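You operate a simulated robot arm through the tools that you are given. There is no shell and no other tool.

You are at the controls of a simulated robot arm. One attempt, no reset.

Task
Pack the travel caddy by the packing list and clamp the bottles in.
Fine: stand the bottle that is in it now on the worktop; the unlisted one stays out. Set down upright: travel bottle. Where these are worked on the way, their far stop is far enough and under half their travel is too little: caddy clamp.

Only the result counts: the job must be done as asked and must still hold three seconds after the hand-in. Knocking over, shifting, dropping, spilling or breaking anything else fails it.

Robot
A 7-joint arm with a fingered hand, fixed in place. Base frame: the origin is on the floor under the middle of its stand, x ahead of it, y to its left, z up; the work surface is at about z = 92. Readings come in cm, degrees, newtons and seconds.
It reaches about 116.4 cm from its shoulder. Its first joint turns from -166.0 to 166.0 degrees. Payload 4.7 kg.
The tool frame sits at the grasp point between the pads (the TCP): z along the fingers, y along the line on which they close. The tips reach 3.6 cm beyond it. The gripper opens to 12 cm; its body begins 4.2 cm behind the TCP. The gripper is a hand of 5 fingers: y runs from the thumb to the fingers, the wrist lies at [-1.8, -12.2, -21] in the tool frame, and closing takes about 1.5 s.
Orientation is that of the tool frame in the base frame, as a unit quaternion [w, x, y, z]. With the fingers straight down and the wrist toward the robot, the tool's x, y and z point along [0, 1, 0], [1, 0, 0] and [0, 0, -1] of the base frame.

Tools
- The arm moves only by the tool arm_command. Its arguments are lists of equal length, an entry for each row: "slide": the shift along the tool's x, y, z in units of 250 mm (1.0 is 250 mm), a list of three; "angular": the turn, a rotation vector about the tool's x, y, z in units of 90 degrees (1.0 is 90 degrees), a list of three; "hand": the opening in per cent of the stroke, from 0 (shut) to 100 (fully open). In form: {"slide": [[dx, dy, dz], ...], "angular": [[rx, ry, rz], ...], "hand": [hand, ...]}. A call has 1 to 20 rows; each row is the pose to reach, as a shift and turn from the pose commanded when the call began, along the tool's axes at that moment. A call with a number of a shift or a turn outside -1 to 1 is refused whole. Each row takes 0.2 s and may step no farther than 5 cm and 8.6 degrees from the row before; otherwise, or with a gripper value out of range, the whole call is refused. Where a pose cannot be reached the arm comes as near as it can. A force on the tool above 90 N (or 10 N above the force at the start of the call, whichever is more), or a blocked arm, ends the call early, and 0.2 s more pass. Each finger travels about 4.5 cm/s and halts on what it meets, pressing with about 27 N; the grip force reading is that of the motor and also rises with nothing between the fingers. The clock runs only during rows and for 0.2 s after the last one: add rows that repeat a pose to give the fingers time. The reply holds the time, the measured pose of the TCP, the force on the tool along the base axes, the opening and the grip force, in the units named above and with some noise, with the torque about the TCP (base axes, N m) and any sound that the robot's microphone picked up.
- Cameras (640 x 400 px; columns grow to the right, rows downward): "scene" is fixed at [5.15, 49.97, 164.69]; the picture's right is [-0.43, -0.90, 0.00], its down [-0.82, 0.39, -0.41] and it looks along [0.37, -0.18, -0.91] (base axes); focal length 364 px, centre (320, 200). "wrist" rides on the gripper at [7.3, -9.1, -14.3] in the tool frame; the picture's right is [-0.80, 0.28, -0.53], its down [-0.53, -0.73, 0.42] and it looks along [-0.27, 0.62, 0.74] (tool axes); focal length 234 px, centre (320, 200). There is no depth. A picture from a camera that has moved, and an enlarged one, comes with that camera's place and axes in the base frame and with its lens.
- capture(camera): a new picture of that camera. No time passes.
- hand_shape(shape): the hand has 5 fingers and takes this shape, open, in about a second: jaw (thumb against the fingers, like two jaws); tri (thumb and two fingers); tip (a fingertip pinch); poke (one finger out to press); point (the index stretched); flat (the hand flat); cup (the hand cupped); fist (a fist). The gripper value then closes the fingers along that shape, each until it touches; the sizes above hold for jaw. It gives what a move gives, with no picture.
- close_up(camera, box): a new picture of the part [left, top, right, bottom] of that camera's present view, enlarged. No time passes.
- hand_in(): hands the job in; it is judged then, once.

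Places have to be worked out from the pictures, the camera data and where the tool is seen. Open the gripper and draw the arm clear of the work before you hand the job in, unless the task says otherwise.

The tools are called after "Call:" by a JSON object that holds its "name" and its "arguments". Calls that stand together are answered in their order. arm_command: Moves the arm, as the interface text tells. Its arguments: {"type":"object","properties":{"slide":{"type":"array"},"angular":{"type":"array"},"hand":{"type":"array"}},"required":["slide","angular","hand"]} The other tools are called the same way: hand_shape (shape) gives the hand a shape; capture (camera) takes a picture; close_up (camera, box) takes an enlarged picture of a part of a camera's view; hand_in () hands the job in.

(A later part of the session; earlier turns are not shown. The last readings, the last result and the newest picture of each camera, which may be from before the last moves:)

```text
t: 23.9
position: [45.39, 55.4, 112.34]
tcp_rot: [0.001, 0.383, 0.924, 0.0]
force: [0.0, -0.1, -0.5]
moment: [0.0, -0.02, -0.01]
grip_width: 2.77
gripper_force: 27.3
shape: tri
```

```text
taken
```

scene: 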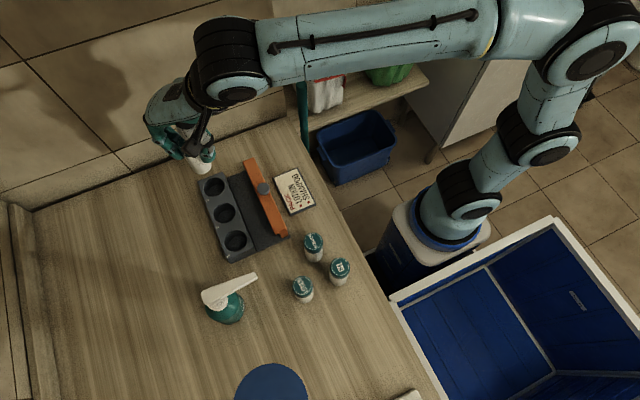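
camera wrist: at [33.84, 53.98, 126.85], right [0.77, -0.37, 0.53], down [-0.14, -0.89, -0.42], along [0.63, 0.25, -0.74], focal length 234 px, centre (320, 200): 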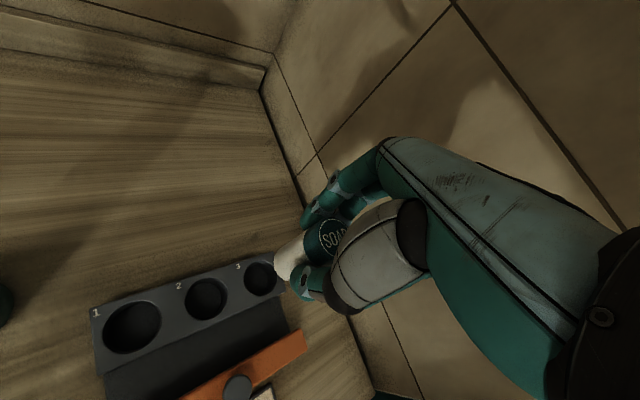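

SOAP is out and held upright. I carry it to a clear patch of worktop around (37, 66), beyond the caddy, and lower it to just above the surface.

Call:
{"name": "arm_command", "arguments": {"slide": [[0.135, 0.0156, 0], [0.27, 0.0312, 0], [0.405, 0.0469, 0], [0.54, 0.0625, 0], [0.54, 0.0625, 0], [0.54, 0.0625, 0.12], [0.54, 0.0625, 0.24], [0.54, 0.0625, 0.36], [0.54, 0.0625, 0.44], [0.54, 0.0625, 0.48], [0.54, 0.0625, 0.48]], "angular": [[0, 0, 0], [0, 0, 0], [0, 0, 0], [0, 0, 0], [0, 0, 0], [0, 0, 0], [0, 0, 0], [0, 0, 0], [0, 0, 0], [0, 0, 0], [0, 0, 0]], "hand": [20, 20, 20, 20, 20, 20, 20, 20, 20, 20, 20]}}

Call:
{"name": "capture", "arguments": {"camera": "wrist"}}

Call:
{"name": "close_up", "arguments": {"camera": "scene", "box": [120, 150, 280, 310]}}

```text
t: 26.3
position: [36.96, 65.97, 100.53]
tcp_rot: [0.0, 0.383, 0.924, 0.0]
force: [-0.7, -0.1, -0.6]
moment: [-0.03, -0.01, 0.0]
grip_width: 2.81
gripper_force: 27.0
shape: tri
```

```text
taken
camera wrist: at [25.39, 64.69, 114.86], right [0.77, -0.37, 0.53], down [-0.14, -0.89, -0.42], along [0.63, 0.25, -0.74], focal length 234 px, centre (320, 200)
```

wrist: 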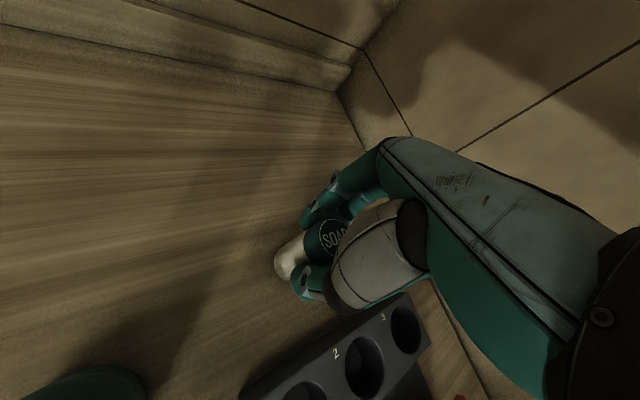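

```text
2.50 times, centred on (200, 230) of scene
camera zoom: at [5.15, 49.97, 164.69], right [-0.43, -0.9, 0.0], down [-0.82, 0.39, -0.41], along [0.37, -0.18, -0.91], focal length 911 px, centre (620, 125)
```

zoom: 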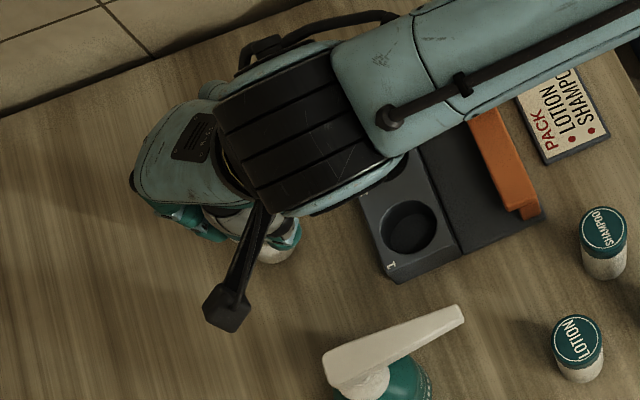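

No contact yet at TCP z≈100.5. I lower in small steps until the base touches the worktop.

Call:
{"name": "arm_command", "arguments": {"slide": [[0, 0, 0.012], [0, 0, 0.024], [0, 0, 0.032], [0, 0, 0.032]], "angular": [[0, 0, 0], [0, 0, 0], [0, 0, 0], [0, 0, 0]], "hand": [20, 20, 20, 20]}}

```text
t: 27.3
position: [37.09, 65.97, 99.81]
tcp_rot: [0.0, 0.383, 0.924, 0.002]
force: [0.0, 1.0, 5.9]
moment: [0.06, -0.05, -0.01]
grip_width: 2.82
gripper_force: 26.8
shape: tri
```

A 5.9 N upward force shows the bottle stands on the worktop at TCP z≈99.8. I open the fingers gradually and rise.

Call:
{"name": "arm_command", "arguments": {"slide": [[0, 0, 0], [0, 0, 0], [0, 0, 0], [0, 0, 0], [0, 0, 0], [0, 0, 0], [0, 0, 0], [0, 0, -0.08], [0, 0, -0.18], [0, 0, -0.3], [0, 0, -0.44], [0, 0, -0.52], [0, 0, -0.52]], "angular": [[0, 0, 0], [0, 0, 0], [0, 0, 0], [0, 0, 0], [0, 0, 0], [0, 0, 0], [0, 0, 0], [0, 0, 0], [0, 0, 0], [0, 0, 0], [0, 0, 0], [0, 0, 0], [0, 0, 0]], "hand": [25, 30, 36, 44, 52, 56, 56, 56, 56, 56, 56, 56, 56]}}

Call:
{"name": "capture", "arguments": {"camera": "wrist"}}

Call:
{"name": "capture", "arguments": {"camera": "scene"}}

```text
t: 30.1
position: [36.94, 65.93, 112.93]
tcp_rot: [0.0, 0.383, 0.924, 0.0]
force: [0.1, -1.0, -0.2]
moment: [-0.03, 0.02, -0.03]
grip_width: 6.68
gripper_force: 0.1
shape: tri
```

```text
taken
camera wrist: at [25.4, 64.57, 127.26], right [0.77, -0.37, 0.53], down [-0.14, -0.89, -0.42], along [0.63, 0.25, -0.74], focal length 234 px, centre (320, 200)
```

wrist: 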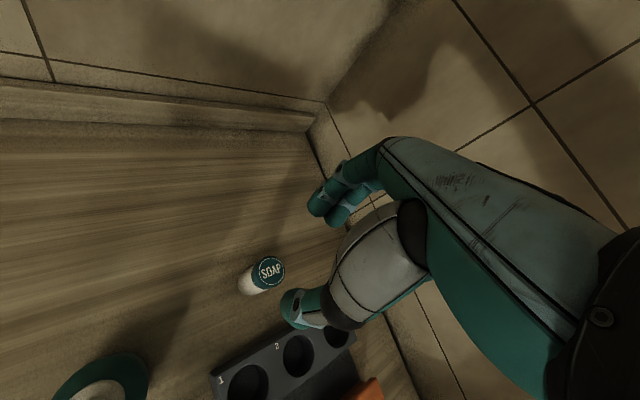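

```text
taken
```

scene: 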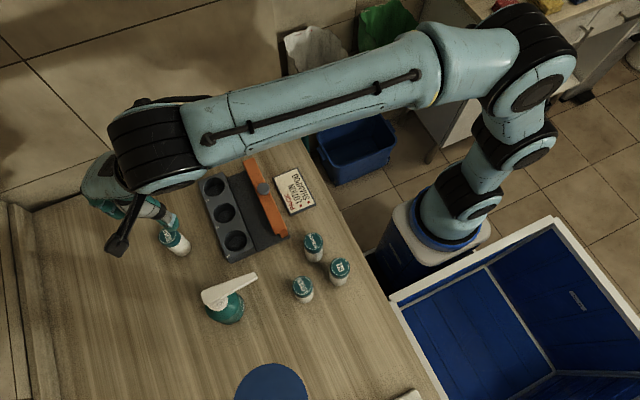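

SOAP stands upright on the worktop at about (37, 66). LOTION goes next, into slot 1. I raise the hand and move back over the caddy side, clear of the pump dispenser, to look at the loose bottles.

Call:
{"name": "arm_command", "arguments": {"slide": [[0, 0, -0.1], [-0.04, -0.119, -0.2], [-0.079, -0.238, -0.2], [-0.119, -0.356, -0.2], [-0.158, -0.475, -0.2], [-0.198, -0.594, -0.2], [-0.198, -0.594, -0.2]], "angular": [[0, 0, 0], [0, 0, 0], [0, 0, 0], [0, 0, 0], [0, 0, 0], [0, 0, 0], [0, 0, 0]], "hand": [50, 50, 50, 50, 50, 50, 50]}}

Call:
{"name": "capture", "arguments": {"camera": "wrist"}}

Call:
{"name": "close_up", "arguments": {"camera": "scene", "box": [190, 210, 370, 330]}}

```text
t: 31.7
position: [30.13, 52.07, 118.01]
tcp_rot: [0.0, 0.384, 0.923, 0.0]
force: [0.5, 0.1, -0.4]
moment: [0.03, -0.03, -0.01]
grip_width: 6.06
gripper_force: 0.1
shape: tri
```

```text
taken
camera wrist: at [18.46, 50.67, 132.31], right [0.77, -0.37, 0.53], down [-0.14, -0.89, -0.42], along [0.63, 0.25, -0.74], focal length 234 px, centre (320, 200)
```

wrist: 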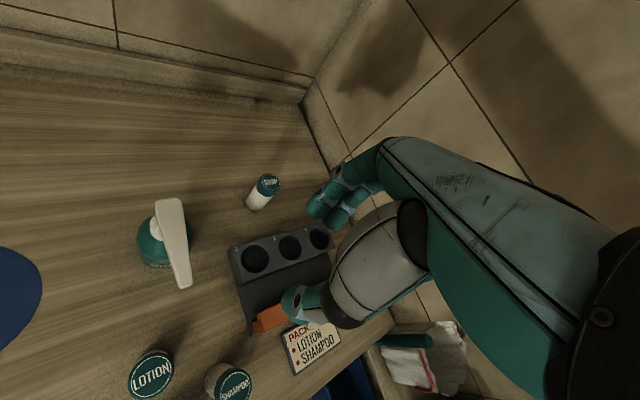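

```text
3.33 times, centred on (280, 270) of scene
camera zoom: at [5.15, 49.97, 164.69], right [-0.43, -0.9, 0.0], down [-0.82, 0.39, -0.41], along [0.37, -0.18, -0.91], focal length 1215 px, centre (453, -33)
```

zoom: 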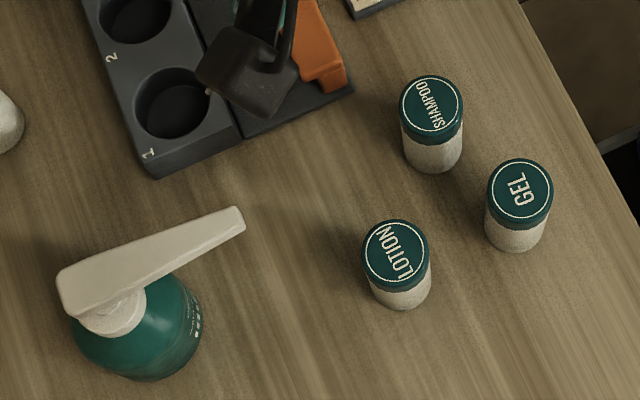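

LOTION is at about (17.75, 47.15), top z≈100.1, and the dispenser nozzle tip is near (21.5, 53.5, 106). I move over LOTION at height, then lower until the tips are just above cap level.

Call:
{"name": "arm_command", "arguments": {"slide": [[0.052, -0.121, 0], [0.105, -0.242, 0], [0.157, -0.363, 0], [0.209, -0.484, 0], [0.209, -0.484, 0], [0.209, -0.484, 0.15], [0.209, -0.484, 0.3], [0.209, -0.484, 0.42], [0.209, -0.484, 0.5], [0.209, -0.484, 0.5]], "angular": [[0, 0, 0], [0, 0, 0], [0, 0, 0], [0, 0, 0], [0, 0, 0], [0, 0, 0], [0, 0, 0], [0, 0, 0], [0, 0, 0], [0, 0, 0]], "hand": [50, 50, 50, 50, 50, 50, 50, 50, 50, 50]}}

Call:
{"name": "capture", "arguments": {"camera": "wrist"}}

Call:
{"name": "close_up", "arguments": {"camera": "scene", "box": [190, 190, 390, 330]}}

```text
t: 33.9
position: [17.71, 47.14, 105.16]
tcp_rot: [0.001, 0.383, 0.924, 0.001]
force: [0.5, -0.5, 0.2]
moment: [0.02, -0.01, 0.03]
grip_width: 6.01
gripper_force: 0.1
shape: tri
```

```text
taken
camera wrist: at [6.15, 45.64, 119.6], right [0.77, -0.37, 0.53], down [-0.14, -0.89, -0.42], along [0.63, 0.25, -0.74], focal length 234 px, centre (320, 200)
```

wrist: 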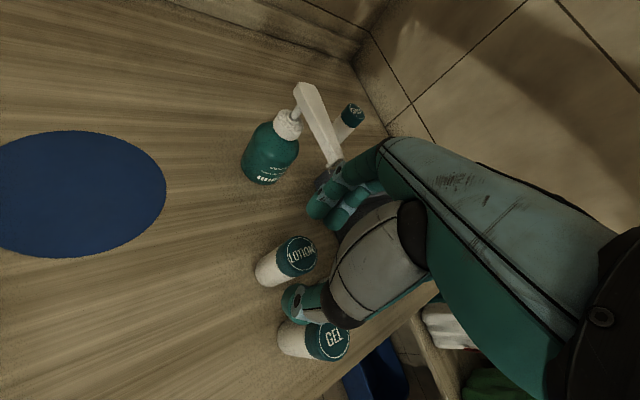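

```text
2.86 times, centred on (290, 260) of scene
camera zoom: at [5.15, 49.97, 164.69], right [-0.43, -0.9, 0.0], down [-0.82, 0.39, -0.41], along [0.37, -0.18, -0.91], focal length 1041 px, centre (406, 29)
```

zoom: 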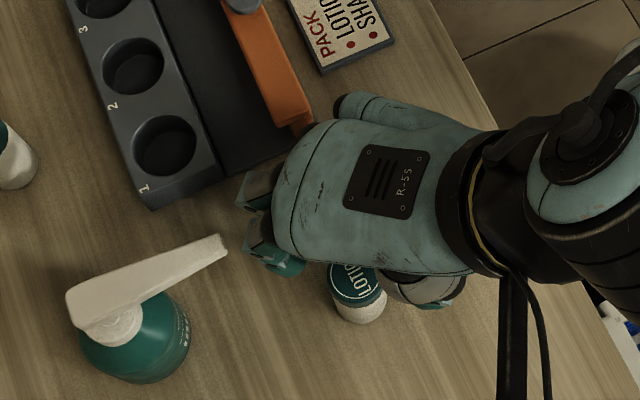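

The axis lines up with the LOTION cap, and the gap to the nozzle is about 2 cm. I lower in gentle steps to TCP z≈100 with the hand open, watching for contact.

Call:
{"name": "arm_command", "arguments": {"slide": [[0, 0, 0.04], [0, 0, 0.08], [0, 0, 0.12], [0, 0, 0.16], [0, 0, 0.208], [0, 0, 0.208]], "angular": [[0, 0, 0], [0, 0, 0], [0, 0, 0], [0, 0, 0], [0, 0, 0], [0, 0, 0]], "hand": [50, 50, 50, 50, 50, 50]}}

Call:
{"name": "close_up", "arguments": {"camera": "wrist", "box": [220, 70, 440, 370]}}

Call:
{"name": "close_up", "arguments": {"camera": "scene", "box": [190, 190, 390, 330]}}

```text
t: 35.3
position: [17.64, 46.87, 99.97]
tcp_rot: [0.0, 0.383, 0.924, 0.0]
force: [-0.2, -0.4, -0.6]
moment: [-0.01, -0.02, 0.0]
grip_width: 6.04
gripper_force: 0.0
shape: tri
```

```text
1.33 times, centred on (330, 220) of wrist
camera zoom: at [6.09, 45.66, 114.38], right [0.77, -0.37, 0.53], down [-0.14, -0.89, -0.42], along [0.63, 0.25, -0.74], focal length 312 px, centre (307, 173)
```

zoom: 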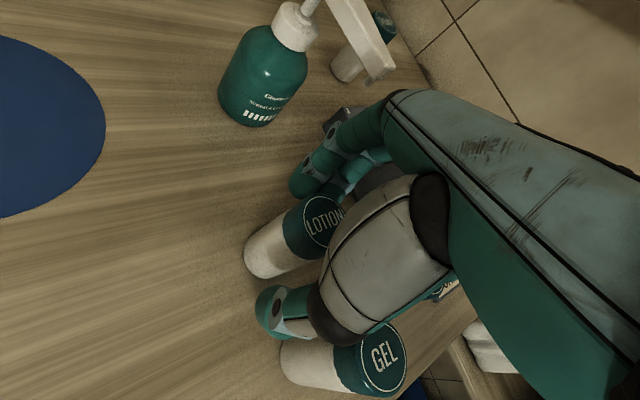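

```text
2.86 times, centred on (290, 260) of scene
camera zoom: at [5.15, 49.97, 164.69], right [-0.43, -0.9, 0.0], down [-0.82, 0.39, -0.41], along [0.37, -0.18, -0.91], focal length 1041 px, centre (406, 29)
```

zoom: 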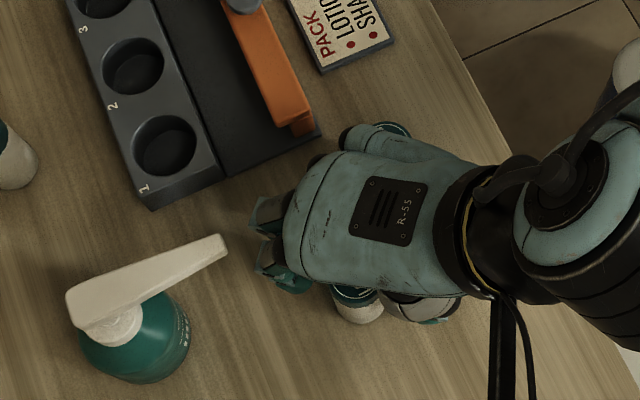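

No contact so far, and LOTION is between the pads. I close on it.

Call:
{"name": "arm_command", "arguments": {"slide": [[0, 0, 0], [0, 0, 0], [0, 0, 0], [0, 0, 0], [0, 0, 0], [0, 0, 0], [0, 0, 0]], "angular": [[0, 0, 0], [0, 0, 0], [0, 0, 0], [0, 0, 0], [0, 0, 0], [0, 0, 0], [0, 0, 0]], "hand": [42, 34, 26, 20, 20, 20, 20]}}

Call:
{"name": "close_up", "arguments": {"camera": "wrist", "box": [220, 70, 440, 370]}}

```text
t: 36.9
position: [17.65, 47.02, 99.88]
tcp_rot: [0.0, 0.383, 0.924, 0.001]
force: [0.0, 0.9, -0.1]
moment: [-0.03, -0.02, 0.0]
grip_width: 2.8
gripper_force: 27.0
shape: tri
```

```text
1.33 times, centred on (330, 220) of wrist
camera zoom: at [6.08, 45.67, 114.39], right [0.77, -0.37, 0.53], down [-0.14, -0.89, -0.42], along [0.63, 0.25, -0.74], focal length 312 px, centre (307, 173)
```

zoom: 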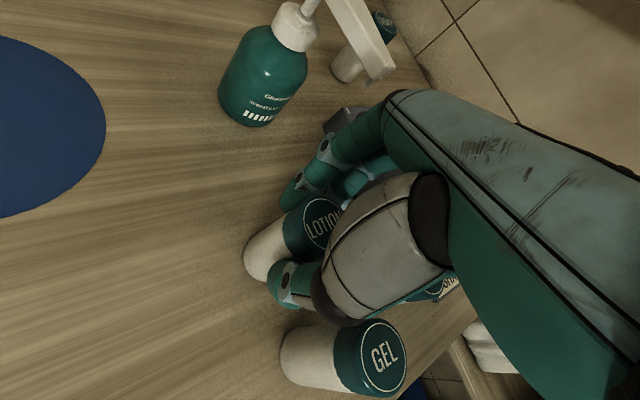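

LOTION is gripped firmly (27 N). I lift it straight up, clear of the nozzle height.

Call:
{"name": "arm_command", "arguments": {"slide": [[0, 0, -0.04], [0, 0, -0.1], [0, 0, -0.2], [0, 0, -0.32], [0, 0, -0.44], [0, 0, -0.56], [0, 0, -0.68], [0, 0, -0.72], [0, 0, -0.72]], "angular": [[0, 0, 0], [0, 0, 0], [0, 0, 0], [0, 0, 0], [0, 0, 0], [0, 0, 0], [0, 0, 0], [0, 0, 0], [0, 0, 0]], "hand": [20, 20, 20, 20, 20, 20, 20, 20, 20]}}

Call:
{"name": "capture", "arguments": {"camera": "scene"}}

Call:
{"name": "close_up", "arguments": {"camera": "scene", "box": [140, 150, 300, 270]}}

```text
t: 38.9
position: [17.54, 46.99, 118.15]
tcp_rot: [0.0, 0.383, 0.924, 0.0]
force: [-0.3, -0.9, -1.4]
moment: [-0.04, 0.0, 0.01]
grip_width: 2.8
gripper_force: 27.6
shape: tri
```

```text
taken
```

scene: 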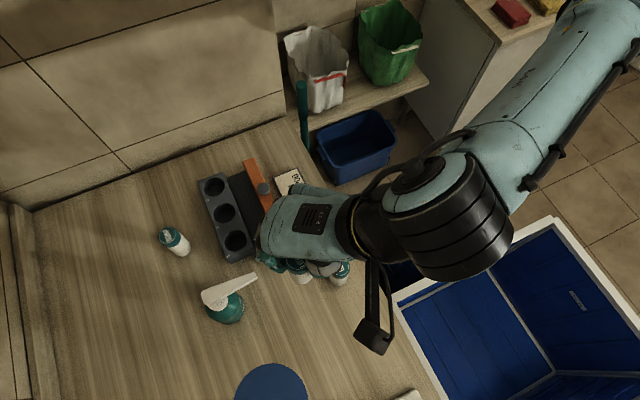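

```text
3.33 times, centred on (220, 210) of scene
camera zoom: at [5.15, 49.97, 164.69], right [-0.43, -0.9, 0.0], down [-0.82, 0.39, -0.41], along [0.37, -0.18, -0.91], focal length 1215 px, centre (653, 167)
```

zoom: 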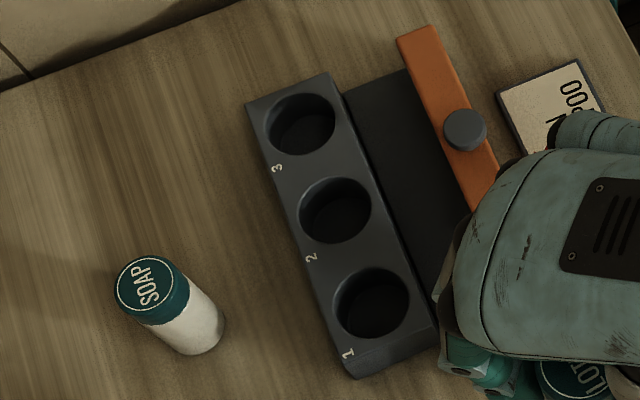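

The slots show clearly: slot 1 at about (32.35, 55.25), slot 2 at about (38.9, 55.25). I carry LOTION over slot 1 and lower until its base is about 2 cm above the block, then check alignment.

Call:
{"name": "arm_command", "arguments": {"slide": [[-0.046, 0.159, 0], [-0.092, 0.318, 0], [-0.138, 0.477, 0], [-0.184, 0.636, 0], [-0.184, 0.636, 0], [-0.184, 0.636, 0.15], [-0.184, 0.636, 0.3], [-0.184, 0.636, 0.42], [-0.184, 0.636, 0.48], [-0.184, 0.636, 0.48]], "angular": [[0, 0, 0], [0, 0, 0], [0, 0, 0], [0, 0, 0], [0, 0, 0], [0, 0, 0], [0, 0, 0], [0, 0, 0], [0, 0, 0], [0, 0, 0]], "hand": [20, 20, 20, 20, 20, 20, 20, 20, 20, 20]}}

Call:
{"name": "close_up", "arguments": {"camera": "wrist", "box": [200, 160, 400, 360]}}

Call:
{"name": "close_up", "arguments": {"camera": "scene", "box": [180, 160, 300, 280]}}

```text
t: 41.1
position: [32.25, 55.1, 106.09]
tcp_rot: [0.0, 0.383, 0.924, -0.001]
force: [0.2, 0.0, -0.4]
moment: [0.02, -0.01, -0.01]
grip_width: 2.79
gripper_force: 27.3
shape: tri
```

```text
2.00 times, centred on (300, 260) of wrist
camera zoom: at [20.64, 53.61, 120.52], right [0.77, -0.37, 0.52], down [-0.14, -0.89, -0.42], along [0.63, 0.25, -0.74], focal length 468 px, centre (360, 80)
```

zoom: 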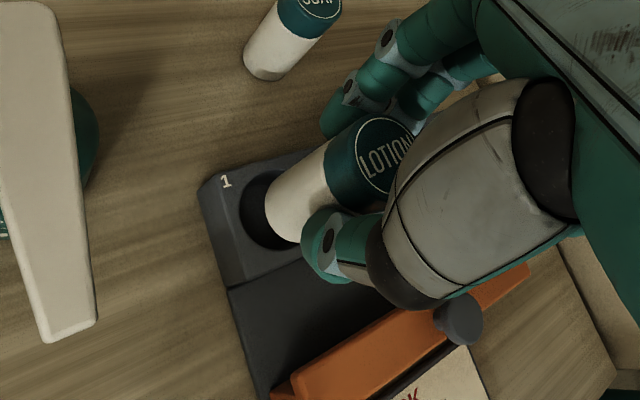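

```text
3.33 times, centred on (240, 220) of scene
camera zoom: at [5.15, 49.97, 164.69], right [-0.43, -0.9, 0.0], down [-0.82, 0.39, -0.41], along [0.37, -0.18, -0.91], focal length 1215 px, centre (587, 133)
```

zoom: 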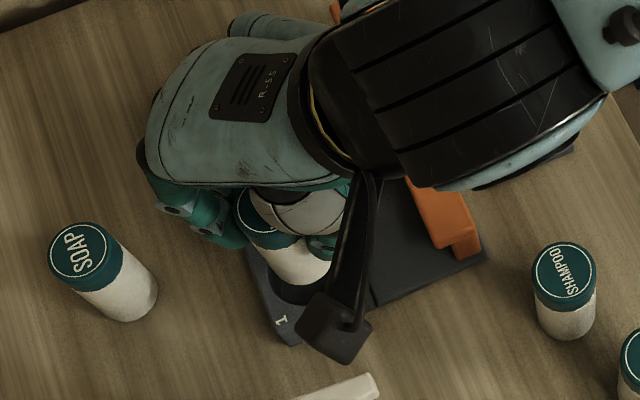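

By my projection the bottle sits at about (32.48, 55.0) over a slot centred at about (32.35, 55.22). I shift about 0.2 cm toward +y and lower gently until its base just enters the rim.

Call:
{"name": "arm_command", "arguments": {"slide": [[0.0085, 0.003, 0], [0.0085, 0.003, 0.03], [0.0085, 0.003, 0.06], [0.0085, 0.003, 0.08], [0.0085, 0.003, 0.1], [0.0085, 0.003, 0.1]], "angular": [[0, 0, 0], [0, 0, 0], [0, 0, 0], [0, 0, 0], [0, 0, 0], [0, 0, 0]], "hand": [20, 20, 20, 20, 20, 20]}}

Call:
{"name": "close_up", "arguments": {"camera": "wrist", "box": [200, 160, 400, 360]}}

Call:
{"name": "close_up", "arguments": {"camera": "scene", "box": [200, 190, 280, 270]}}

```text
t: 42.5
position: [31.99, 55.33, 103.75]
tcp_rot: [0.0, 0.383, 0.924, 0.001]
force: [2.5, 0.5, 9.0]
moment: [0.04, -0.06, -0.01]
grip_width: 2.84
gripper_force: 26.6
shape: tri
```

```text
2.00 times, centred on (300, 260) of wrist
camera zoom: at [20.48, 53.97, 118.05], right [0.77, -0.37, 0.52], down [-0.14, -0.89, -0.43], along [0.63, 0.25, -0.74], focal length 468 px, centre (360, 80)
```

zoom: 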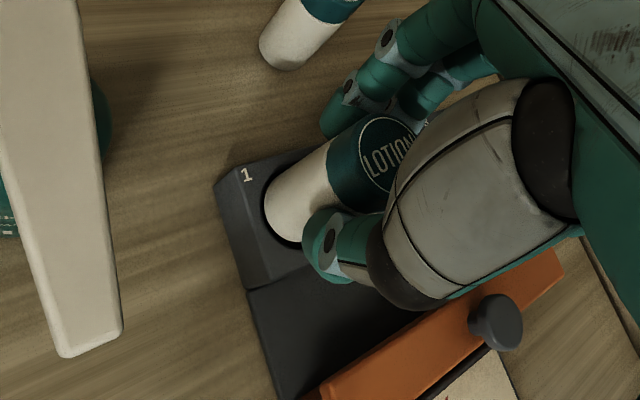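

```text
5.00 times, centred on (240, 230) of scene
camera zoom: at [5.15, 49.97, 164.69], right [-0.43, -0.9, 0.0], down [-0.82, 0.39, -0.41], along [0.37, -0.18, -0.91], focal length 1822 px, centre (720, 50)
```

zoom: 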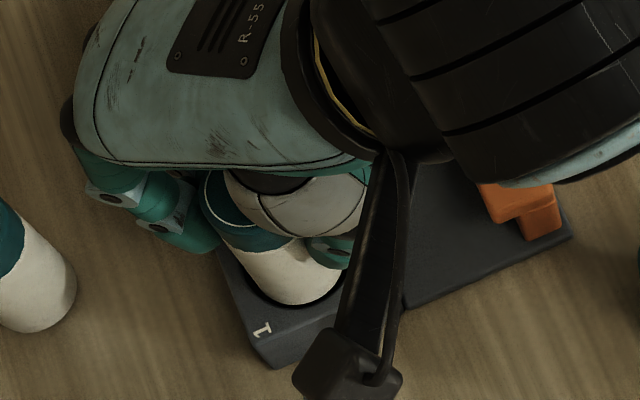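

A 9 N upward and 2.5 N +x force suggests the base is touching the slot's −x rim. I lift slightly, shift +0.25 cm in x, and try again gently.

Call:
{"name": "arm_command", "arguments": {"slide": [[0, 0, -0.02], [-0.0071, 0.0071, -0.02], [-0.0071, 0.0071, -0.01], [-0.0071, 0.0071, 0], [-0.0071, 0.0071, 0.012], [-0.0071, 0.0071, 0.012]], "angular": [[0, 0, 0], [0, 0, 0], [0, 0, 0], [0, 0, 0], [0, 0, 0], [0, 0, 0]], "hand": [20, 20, 20, 20, 20, 20]}}

Call:
{"name": "close_up", "arguments": {"camera": "wrist", "box": [240, 190, 340, 290]}}

Call:
{"name": "close_up", "arguments": {"camera": "scene", "box": [220, 210, 270, 260]}}

```text
t: 43.9
position: [32.45, 55.27, 103.15]
tcp_rot: [0.0, 0.382, 0.924, -0.001]
force: [0.8, -0.3, -1.2]
moment: [0.03, -0.01, 0.01]
grip_width: 2.82
gripper_force: 26.9
shape: tri
```

```text
4.00 times, centred on (290, 240) of wrist
camera zoom: at [20.83, 53.86, 117.6], right [0.77, -0.37, 0.53], down [-0.14, -0.89, -0.42], along [0.63, 0.25, -0.74], focal length 937 px, centre (440, 40)
```

zoom: 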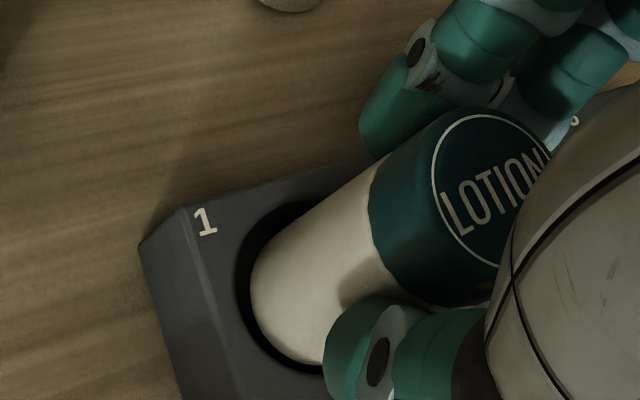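

```text
8.00 times, centred on (245, 235) of scene
camera zoom: at [5.15, 49.97, 164.69], right [-0.43, -0.9, 0.0], down [-0.82, 0.39, -0.41], along [0.37, -0.18, -0.91], focal length 2916 px, centre (920, -80)
```

zoom: 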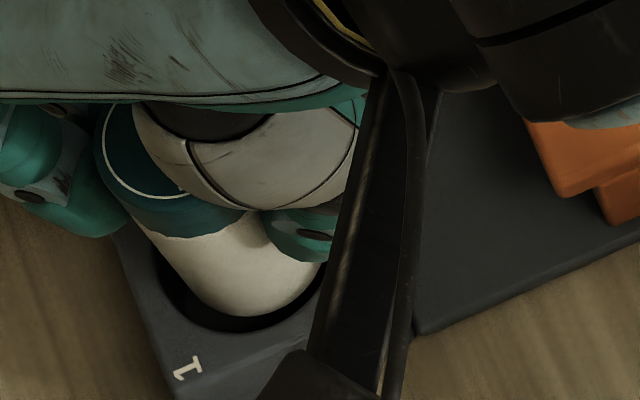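

No contact now: the base has entered the slot cleanly. I lower further in small steps toward the slot floor.

Call:
{"name": "arm_command", "arguments": {"slide": [[0, 0, 0.02], [0, 0, 0.04], [0, 0, 0.06], [0, 0, 0.075], [0, 0, 0.085], [0, 0, 0.085]], "angular": [[0, 0, 0], [0, 0, 0], [0, 0, 0], [0, 0, 0], [0, 0, 0], [0, 0, 0]], "hand": [20, 20, 20, 20, 20, 20]}}

```text
t: 45.3
position: [32.32, 55.43, 101.12]
tcp_rot: [0.0, 0.383, 0.924, 0.001]
force: [0.3, 0.5, -1.2]
moment: [-0.02, -0.01, -0.03]
grip_width: 2.8
gripper_force: 26.7
shape: tri
```

Still free at TCP z≈101.1. I go down in finer steps to find the floor.

Call:
{"name": "arm_command", "arguments": {"slide": [[0, 0, 0.01], [0, 0, 0.02], [0, 0, 0.02]], "angular": [[0, 0, 0], [0, 0, 0], [0, 0, 0]], "hand": [20, 20, 20]}}

```text
t: 46.1
position: [32.33, 55.34, 100.54]
tcp_rot: [0.0, 0.383, 0.924, 0.0]
force: [-0.7, -0.5, 0.2]
moment: [0.04, 0.01, -0.02]
grip_width: 2.85
gripper_force: 26.9
shape: tri
```

Still no contact at 100.5. I lower another 0.3 cm.

Call:
{"name": "arm_command", "arguments": {"slide": [[0, 0, 0.006], [0, 0, 0.012], [0, 0, 0.012]], "angular": [[0, 0, 0], [0, 0, 0], [0, 0, 0]], "hand": [20, 20, 20]}}

```text
t: 46.9
position: [32.33, 55.23, 100.44]
tcp_rot: [-0.001, 0.383, 0.924, 0.001]
force: [1.3, -1.8, 12.9]
moment: [0.05, -0.07, -0.01]
grip_width: 2.85
gripper_force: 26.9
shape: tri
```

A 12.9 N force shows LOTION is on the slot floor. I ease up a hair, release gradually and rise.

Call:
{"name": "arm_command", "arguments": {"slide": [[0, 0, -0.004], [0, 0, -0.004], [0, 0, -0.004], [0, 0, -0.004], [0, 0, -0.004], [0, 0, -0.004], [0, 0, -0.004], [0, 0, -0.08], [0, 0, -0.18], [0, 0, -0.32], [0, 0, -0.48], [0, 0, -0.6], [0, 0, -0.6]], "angular": [[0, 0, 0], [0, 0, 0], [0, 0, 0], [0, 0, 0], [0, 0, 0], [0, 0, 0], [0, 0, 0], [0, 0, 0], [0, 0, 0], [0, 0, 0], [0, 0, 0], [0, 0, 0], [0, 0, 0]], "hand": [24, 29, 35, 42, 48, 50, 50, 50, 50, 50, 50, 50, 50]}}

Call:
{"name": "capture", "arguments": {"camera": "wrist"}}

Call:
{"name": "capture", "arguments": {"camera": "scene"}}

```text
t: 49.7
position: [32.26, 55.29, 115.45]
tcp_rot: [0.0, 0.383, 0.924, -0.001]
force: [0.0, -0.8, 0.5]
moment: [0.0, 0.0, 0.0]
grip_width: 5.95
gripper_force: 0.0
shape: tri
```

```text
taken
camera wrist: at [20.63, 53.93, 129.85], right [0.77, -0.37, 0.53], down [-0.14, -0.89, -0.42], along [0.63, 0.25, -0.74], focal length 234 px, centre (320, 200)
```

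wrist: 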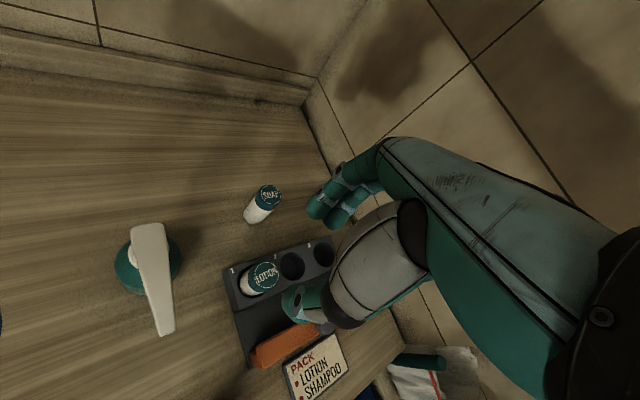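

```text
taken
```

scene: 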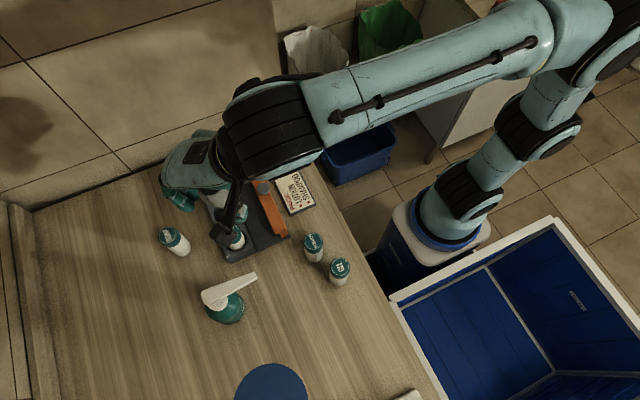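

LOTION stands in slot 1. Next is SHAMPOO at about (24.35, 41.93). GEL lies to its −x side, so I turn the hand back to yaw 90° (closing along y) while moving over it, then lower to just above cap level.

Call:
{"name": "arm_command", "arguments": {"slide": [[-0.022, -0.087, 0], [-0.043, -0.173, 0], [-0.065, -0.26, 0], [-0.086, -0.347, 0], [-0.108, -0.434, 0], [-0.129, -0.52, 0], [-0.151, -0.607, 0], [-0.151, -0.607, 0], [-0.151, -0.607, 0.15], [-0.151, -0.607, 0.28], [-0.151, -0.607, 0.4], [-0.151, -0.607, 0.4]], "angular": [[0, 0, -0.0714], [0, 0, -0.1429], [0, 0, -0.2143], [0, 0, -0.2857], [0, 0, -0.3571], [0, 0, -0.4286], [0, 0, -0.5], [0, 0, -0.5], [0, 0, -0.5], [0, 0, -0.5], [0, 0, -0.5], [0, 0, -0.5]], "hand": [50, 50, 50, 50, 50, 50, 50, 50, 50, 50, 50, 50]}}

Call:
{"name": "capture", "arguments": {"camera": "wrist"}}

Call:
{"name": "capture", "arguments": {"camera": "scene"}}

```text
t: 52.3
position: [24.12, 41.62, 105.35]
tcp_rot: [-0.001, 0.0, 1.0, 0.0]
force: [0.1, 1.1, -0.1]
moment: [0.01, 0.0, -0.02]
grip_width: 5.96
gripper_force: 0.1
shape: tri
```

```text
taken
camera wrist: at [16.82, 32.43, 119.75], right [0.8, 0.28, 0.53], down [0.53, -0.73, -0.42], along [0.27, 0.62, -0.74], focal length 234 px, centre (320, 200)
```

wrist: 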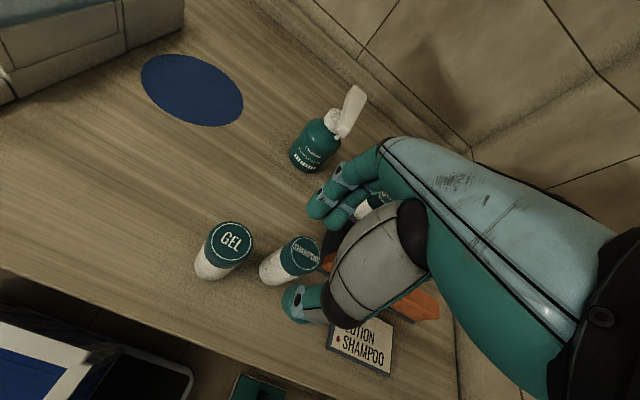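

```text
taken
```

scene: 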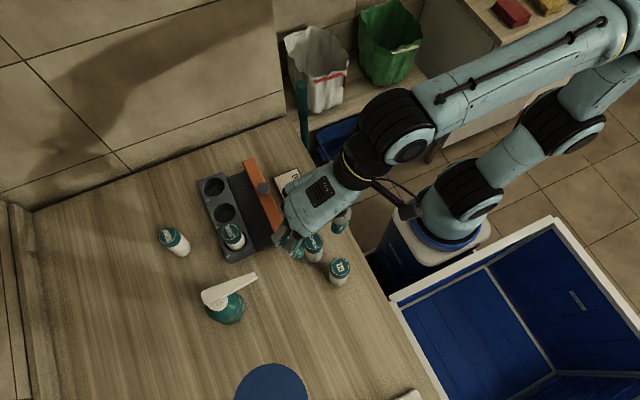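

SHAMPOO sits near the expected grasp axis (about pixel 299, 257). I zoom in to check.

Call:
{"name": "close_up", "arguments": {"camera": "wrist", "box": [180, 160, 420, 340]}}

Call:
{"name": "close_up", "arguments": {"camera": "scene", "box": [190, 150, 370, 300]}}

```text
2.22 times, centred on (300, 250) of wrist
camera zoom: at [16.82, 32.43, 119.75], right [0.8, 0.28, 0.53], down [0.53, -0.73, -0.42], along [0.27, 0.62, -0.74], focal length 520 px, centre (364, 89)
```

zoom: 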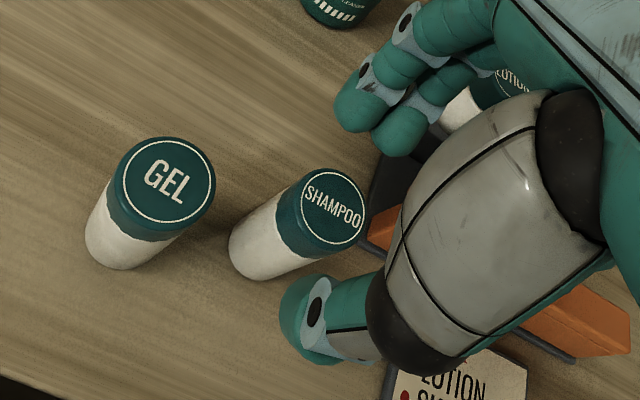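

```text
2.67 times, centred on (280, 225) of scene
camera zoom: at [5.15, 49.97, 164.69], right [-0.43, -0.9, 0.0], down [-0.82, 0.39, -0.41], along [0.37, -0.18, -0.91], focal length 972 px, centre (427, 133)
```

zoom: 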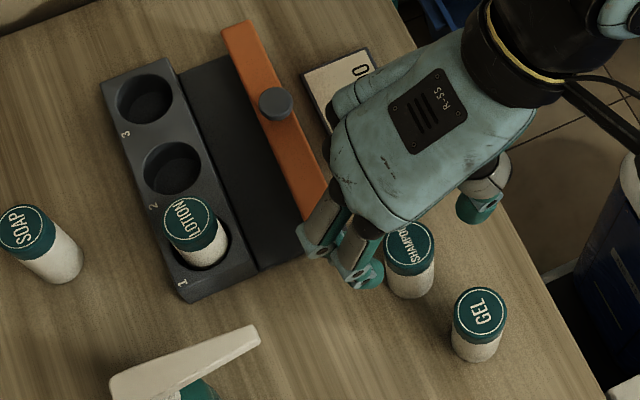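

The wrist view puts SHAMPOO about 0.4 cm toward +x and 0.5 cm toward +y of the grasp axis. I correct for that and lower to TCP z≈100 with the hand open.

Call:
{"name": "arm_command", "arguments": {"slide": [[-0.014, 0.018, 0], [-0.014, 0.018, 0.05], [-0.014, 0.018, 0.1], [-0.014, 0.018, 0.15], [-0.014, 0.018, 0.19], [-0.014, 0.018, 0.21], [-0.014, 0.018, 0.21]], "angular": [[0, 0, 0], [0, 0, 0], [0, 0, 0], [0, 0, 0], [0, 0, 0], [0, 0, 0], [0, 0, 0]], "hand": [50, 50, 50, 50, 50, 50, 50]}}

Call:
{"name": "close_up", "arguments": {"camera": "wrist", "box": [180, 140, 420, 340]}}

Call:
{"name": "close_up", "arguments": {"camera": "scene", "box": [230, 180, 380, 300]}}

```text
t: 53.9
position: [24.62, 42.21, 100.29]
tcp_rot: [0.0, 0.0, 1.0, 0.0]
force: [0.3, -0.2, 0.2]
moment: [0.02, 0.01, -0.01]
grip_width: 5.97
gripper_force: 0.1
shape: tri
```

```text
2.00 times, centred on (300, 240) of wrist
camera zoom: at [17.35, 33.15, 114.58], right [0.8, 0.28, 0.53], down [0.53, -0.73, -0.42], along [0.27, 0.62, -0.74], focal length 468 px, centre (360, 120)
```

zoom: 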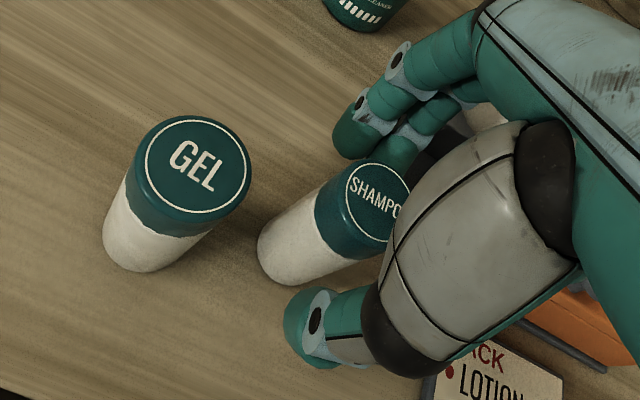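

```text
3.33 times, centred on (305, 240) of scene
camera zoom: at [5.15, 49.97, 164.69], right [-0.43, -0.9, 0.0], down [-0.82, 0.39, -0.41], along [0.37, -0.18, -0.91], focal length 1215 px, centre (370, 67)
```

zoom: 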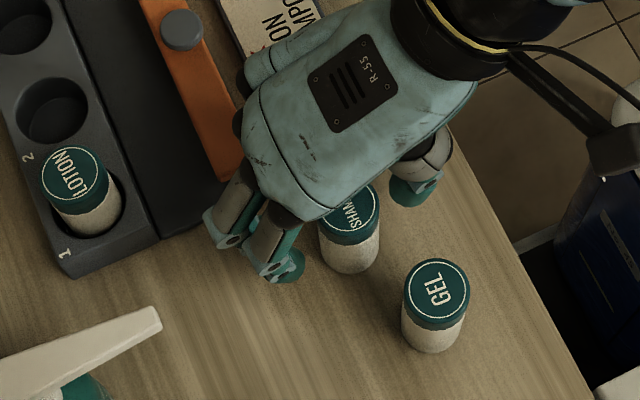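

SHAMPOO is now centred on the grasp axis and nothing is in contact. I close on it.

Call:
{"name": "arm_command", "arguments": {"slide": [[0, 0, 0], [0, 0, 0], [0, 0, 0], [0, 0, 0], [0, 0, 0], [0, 0, 0], [0, 0, 0]], "angular": [[0, 0, 0], [0, 0, 0], [0, 0, 0], [0, 0, 0], [0, 0, 0], [0, 0, 0], [0, 0, 0]], "hand": [42, 34, 26, 20, 20, 20, 20]}}

Call:
{"name": "close_up", "arguments": {"camera": "wrist", "box": [180, 140, 420, 340]}}

```text
t: 55.5
position: [24.6, 42.29, 100.2]
tcp_rot: [0.0, 0.0, 1.0, 0.0]
force: [0.6, 1.0, -1.3]
moment: [-0.02, 0.02, 0.0]
grip_width: 2.75
gripper_force: 26.8
shape: tri
```

```text
2.00 times, centred on (300, 240) of wrist
camera zoom: at [17.35, 33.16, 114.6], right [0.8, 0.28, 0.53], down [0.53, -0.73, -0.42], along [0.27, 0.62, -0.74], focal length 468 px, centre (360, 120)
```

zoom: 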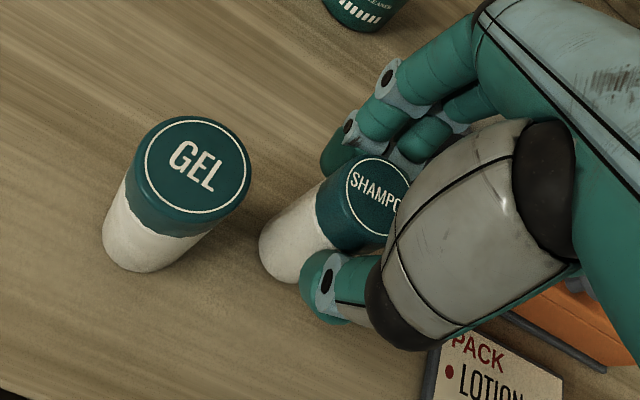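

SHAMPOO is gripped (27 N). I lift it straight up, carry it over slot 2, and lower until its base is about 2 cm above the block for an alignment check.

Call:
{"name": "arm_command", "arguments": {"slide": [[0, 0, -0.04], [0, 0, -0.12], [0, 0, -0.26], [0, 0, -0.42], [0, 0, -0.6], [0, 0, -0.62], [-0.114, 0.102, -0.62], [-0.229, 0.204, -0.62], [-0.343, 0.306, -0.62], [-0.458, 0.408, -0.62], [-0.572, 0.51, -0.62], [-0.572, 0.51, -0.62], [-0.572, 0.51, -0.48], [-0.572, 0.51, -0.34], [-0.572, 0.51, -0.24], [-0.572, 0.51, -0.24]], "angular": [[0, 0, 0], [0, 0, 0], [0, 0, 0], [0, 0, 0], [0, 0, 0], [0, 0, 0], [0, 0, 0], [0, 0, 0], [0, 0, 0], [0, 0, 0], [0, 0, 0], [0, 0, 0], [0, 0, 0], [0, 0, 0], [0, 0, 0], [0, 0, 0]], "hand": [20, 20, 20, 20, 20, 20, 20, 20, 20, 20, 20, 20, 20, 20, 20, 20]}}

Call:
{"name": "close_up", "arguments": {"camera": "wrist", "box": [180, 150, 400, 350]}}

Call:
{"name": "close_up", "arguments": {"camera": "scene", "box": [180, 150, 300, 270]}}

```text
t: 58.9
position: [39.01, 55.08, 105.93]
tcp_rot: [-0.001, 0.001, 1.0, 0.0]
force: [-0.5, 0.9, -0.3]
moment: [-0.01, 0.01, 0.0]
grip_width: 2.73
gripper_force: 27.3
shape: tri
```

```text
2.00 times, centred on (290, 250) of wrist
camera zoom: at [31.7, 45.93, 120.4], right [0.8, 0.28, 0.53], down [0.53, -0.73, -0.42], along [0.27, 0.62, -0.74], focal length 468 px, centre (380, 100)
```

zoom: 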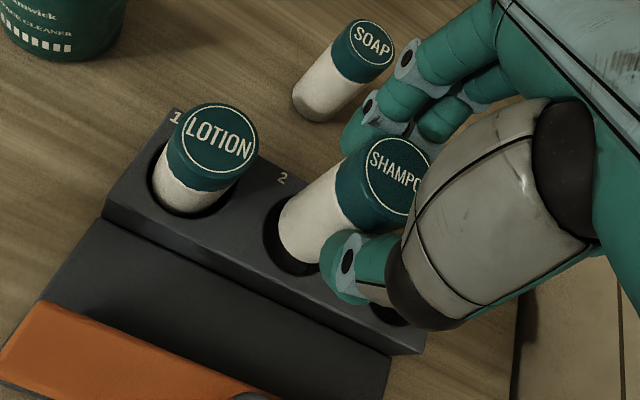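

```text
3.33 times, centred on (240, 210) of scene
camera zoom: at [5.15, 49.97, 164.69], right [-0.43, -0.9, 0.0], down [-0.82, 0.39, -0.41], along [0.37, -0.18, -0.91], focal length 1215 px, centre (587, 167)
```

zoom: 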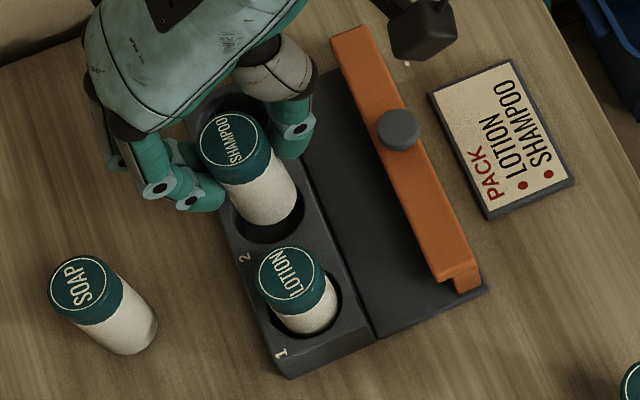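

SHAMPOO hovers over slot 2. I zoom in on the rim and bottle base to judge the remaining offset.

Call:
{"name": "close_up", "arguments": {"camera": "wrist", "box": [215, 190, 305, 270]}}

Call:
{"name": "close_up", "arguments": {"camera": "scene", "box": [205, 175, 275, 245]}}

```text
5.00 times, centred on (260, 230) of wrist
camera zoom: at [31.7, 45.93, 120.4], right [0.8, 0.28, 0.53], down [0.53, -0.73, -0.42], along [0.27, 0.62, -0.74], focal length 1171 px, centre (620, 50)
```

zoom: 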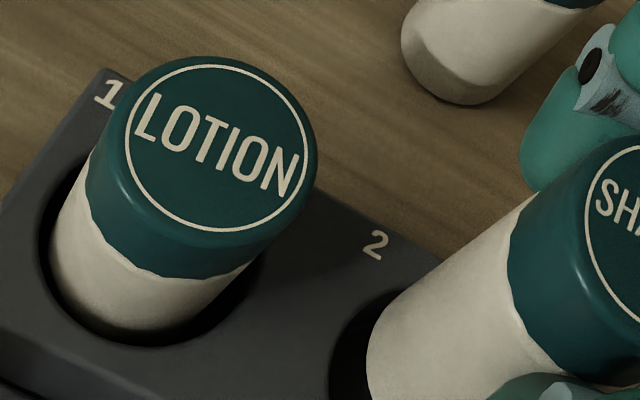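

```text
5.71 times, centred on (240, 210) of scene
camera zoom: at [5.15, 49.97, 164.69], right [-0.43, -0.9, 0.0], down [-0.82, 0.39, -0.41], along [0.37, -0.18, -0.91], focal length 2083 px, centre (777, 143)
```

zoom: 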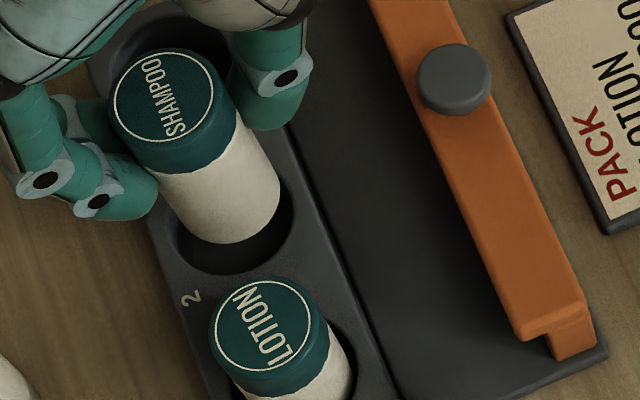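

The two views disagree slightly, but the offset is small. I nudge +0.1 cm in y and lower gently to feel whether the base enters the rim.

Call:
{"name": "arm_command", "arguments": {"slide": [[0, 0.004, 0], [0, 0.004, 0.03], [0, 0.004, 0.05], [0, 0.004, 0.07], [0, 0.004, 0.085], [0, 0.004, 0.085]], "angular": [[0, 0, 0], [0, 0, 0], [0, 0, 0], [0, 0, 0], [0, 0, 0], [0, 0, 0]], "hand": [20, 20, 20, 20, 20, 20]}}

Call:
{"name": "close_up", "arguments": {"camera": "wrist", "box": [215, 170, 335, 290]}}

Call:
{"name": "close_up", "arguments": {"camera": "scene", "box": [205, 175, 275, 245]}}

```text
t: 60.3
position: [38.98, 55.31, 104.01]
tcp_rot: [0.0, -0.001, 1.0, 0.0]
force: [0.4, -0.7, -2.1]
moment: [0.0, 0.02, 0.0]
grip_width: 2.73
gripper_force: 26.7
shape: tri
```

```text
3.33 times, centred on (275, 230) of wrist
camera zoom: at [31.76, 46.01, 118.45], right [0.8, 0.28, 0.53], down [0.53, -0.73, -0.42], along [0.27, 0.62, -0.74], focal length 781 px, centre (470, 100)
```

zoom: 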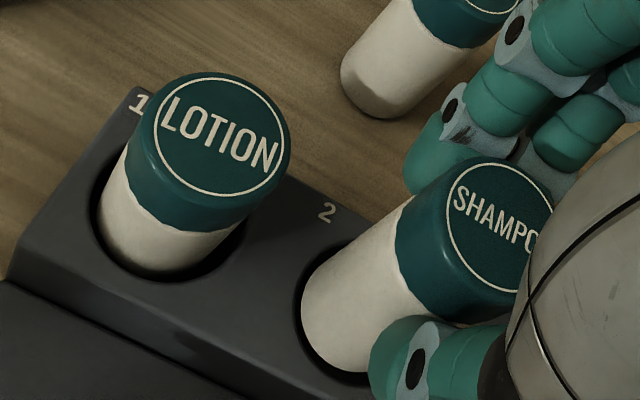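

```text
5.71 times, centred on (240, 210) of scene
camera zoom: at [5.15, 49.97, 164.69], right [-0.43, -0.9, 0.0], down [-0.82, 0.39, -0.41], along [0.37, -0.18, -0.91], focal length 2083 px, centre (777, 143)
```

zoom: 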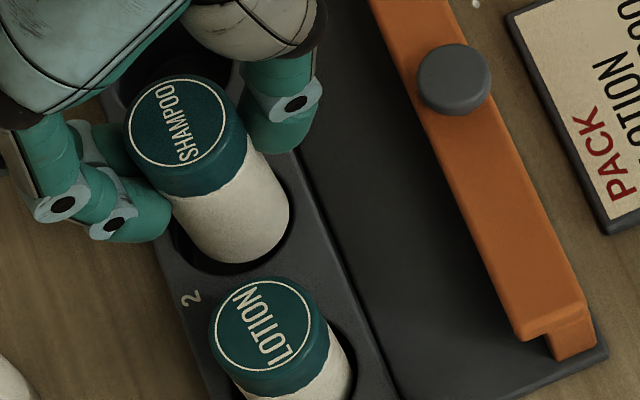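

No contact, and the base is at the rim and clearing it. I nudge another +0.08 cm in y and keep lowering in small steps.

Call:
{"name": "arm_command", "arguments": {"slide": [[0, 0.003, 0.01], [0, 0.003, 0.025], [0, 0.003, 0.04], [0, 0.003, 0.055], [0, 0.003, 0.07], [0, 0.003, 0.085], [0, 0.003, 0.1], [0, 0.003, 0.1]], "angular": [[0, 0, 0], [0, 0, 0], [0, 0, 0], [0, 0, 0], [0, 0, 0], [0, 0, 0], [0, 0, 0], [0, 0, 0]], "hand": [20, 20, 20, 20, 20, 20, 20, 20]}}

Call:
{"name": "close_up", "arguments": {"camera": "scene", "box": [205, 175, 275, 245]}}

```text
t: 62.1
position: [39.08, 55.18, 101.44]
tcp_rot: [0.001, 0.001, 1.0, 0.001]
force: [21.3, -0.1, 28.8]
moment: [0.51, -0.64, -0.32]
grip_width: 2.89
gripper_force: 27.0
shape: tri
```

```text
5.71 times, centred on (240, 210) of scene
camera zoom: at [5.15, 49.97, 164.69], right [-0.43, -0.9, 0.0], down [-0.82, 0.39, -0.41], along [0.37, -0.18, -0.91], focal length 2083 px, centre (777, 143)
```

zoom: 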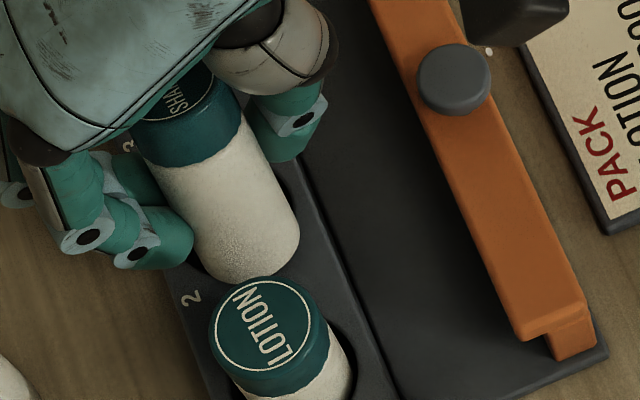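

There's 29 N upward and 21 N in +x, and the bottle looks tilted, so its base must have caught the −x rim. I lift straight back up and look.

Call:
{"name": "arm_command", "arguments": {"slide": [[0, 0, -0.02], [0, 0, -0.05], [0, 0, -0.08], [0, 0, -0.12], [0, 0, -0.16], [0, 0, -0.2], [0, 0, -0.2]], "angular": [[0, 0, 0], [0, 0, 0], [0, 0, 0], [0, 0, 0], [0, 0, 0], [0, 0, 0], [0, 0, 0]], "hand": [20, 20, 20, 20, 20, 20, 20]}}

Call:
{"name": "capture", "arguments": {"camera": "wrist"}}

Call:
{"name": "close_up", "arguments": {"camera": "scene", "box": [190, 150, 290, 250]}}

Call:
{"name": "close_up", "arguments": {"camera": "wrist", "box": [200, 150, 340, 290]}}

```text
t: 63.7
position: [38.95, 55.2, 106.66]
tcp_rot: [0.0, 0.001, 1.0, -0.001]
force: [0.8, -0.2, -1.2]
moment: [0.0, 0.02, 0.02]
grip_width: 2.72
gripper_force: 27.2
shape: tri
```

```text
taken
camera wrist: at [31.7, 46.05, 120.99], right [0.8, 0.28, 0.52], down [0.53, -0.73, -0.42], along [0.27, 0.62, -0.74], focal length 234 px, centre (320, 200)
```

wrist: 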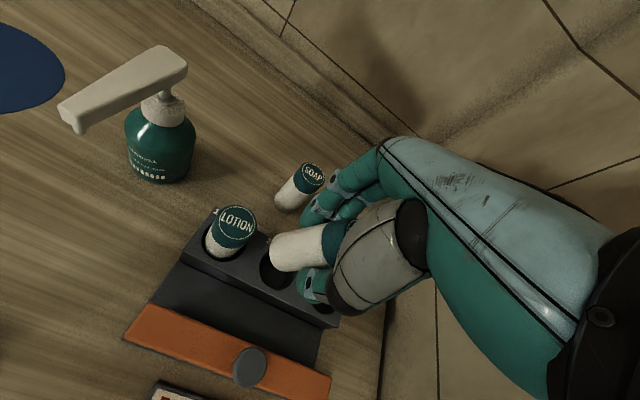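

```text
4.00 times, centred on (240, 200) of scene
camera zoom: at [5.15, 49.97, 164.69], right [-0.43, -0.9, 0.0], down [-0.82, 0.39, -0.41], along [0.37, -0.18, -0.91], focal length 1458 px, centre (640, 200)
```

zoom: 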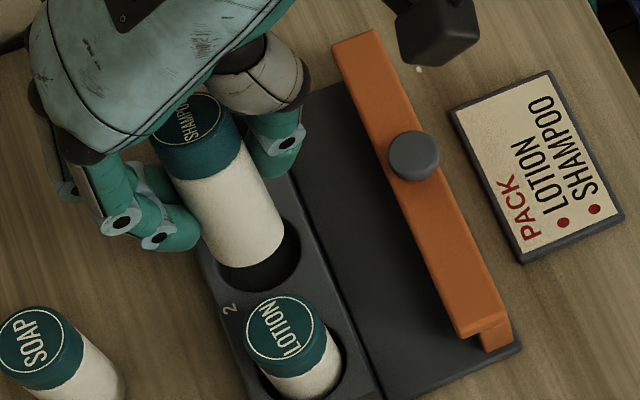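

```text
2.86 times, centred on (270, 220) of wrist
camera zoom: at [31.7, 46.05, 120.99], right [0.8, 0.28, 0.52], down [0.53, -0.73, -0.42], along [0.27, 0.62, -0.74], focal length 669 px, centre (463, 143)
```

zoom: 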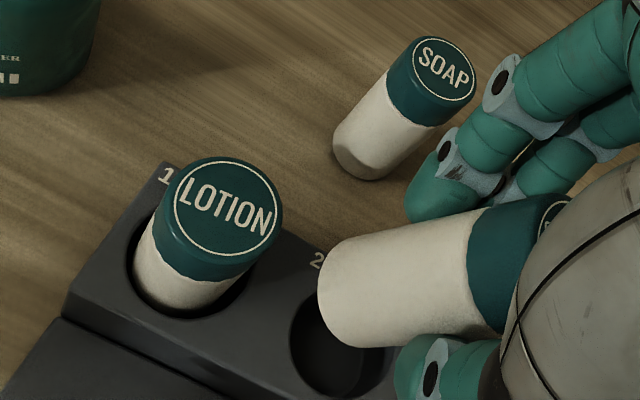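

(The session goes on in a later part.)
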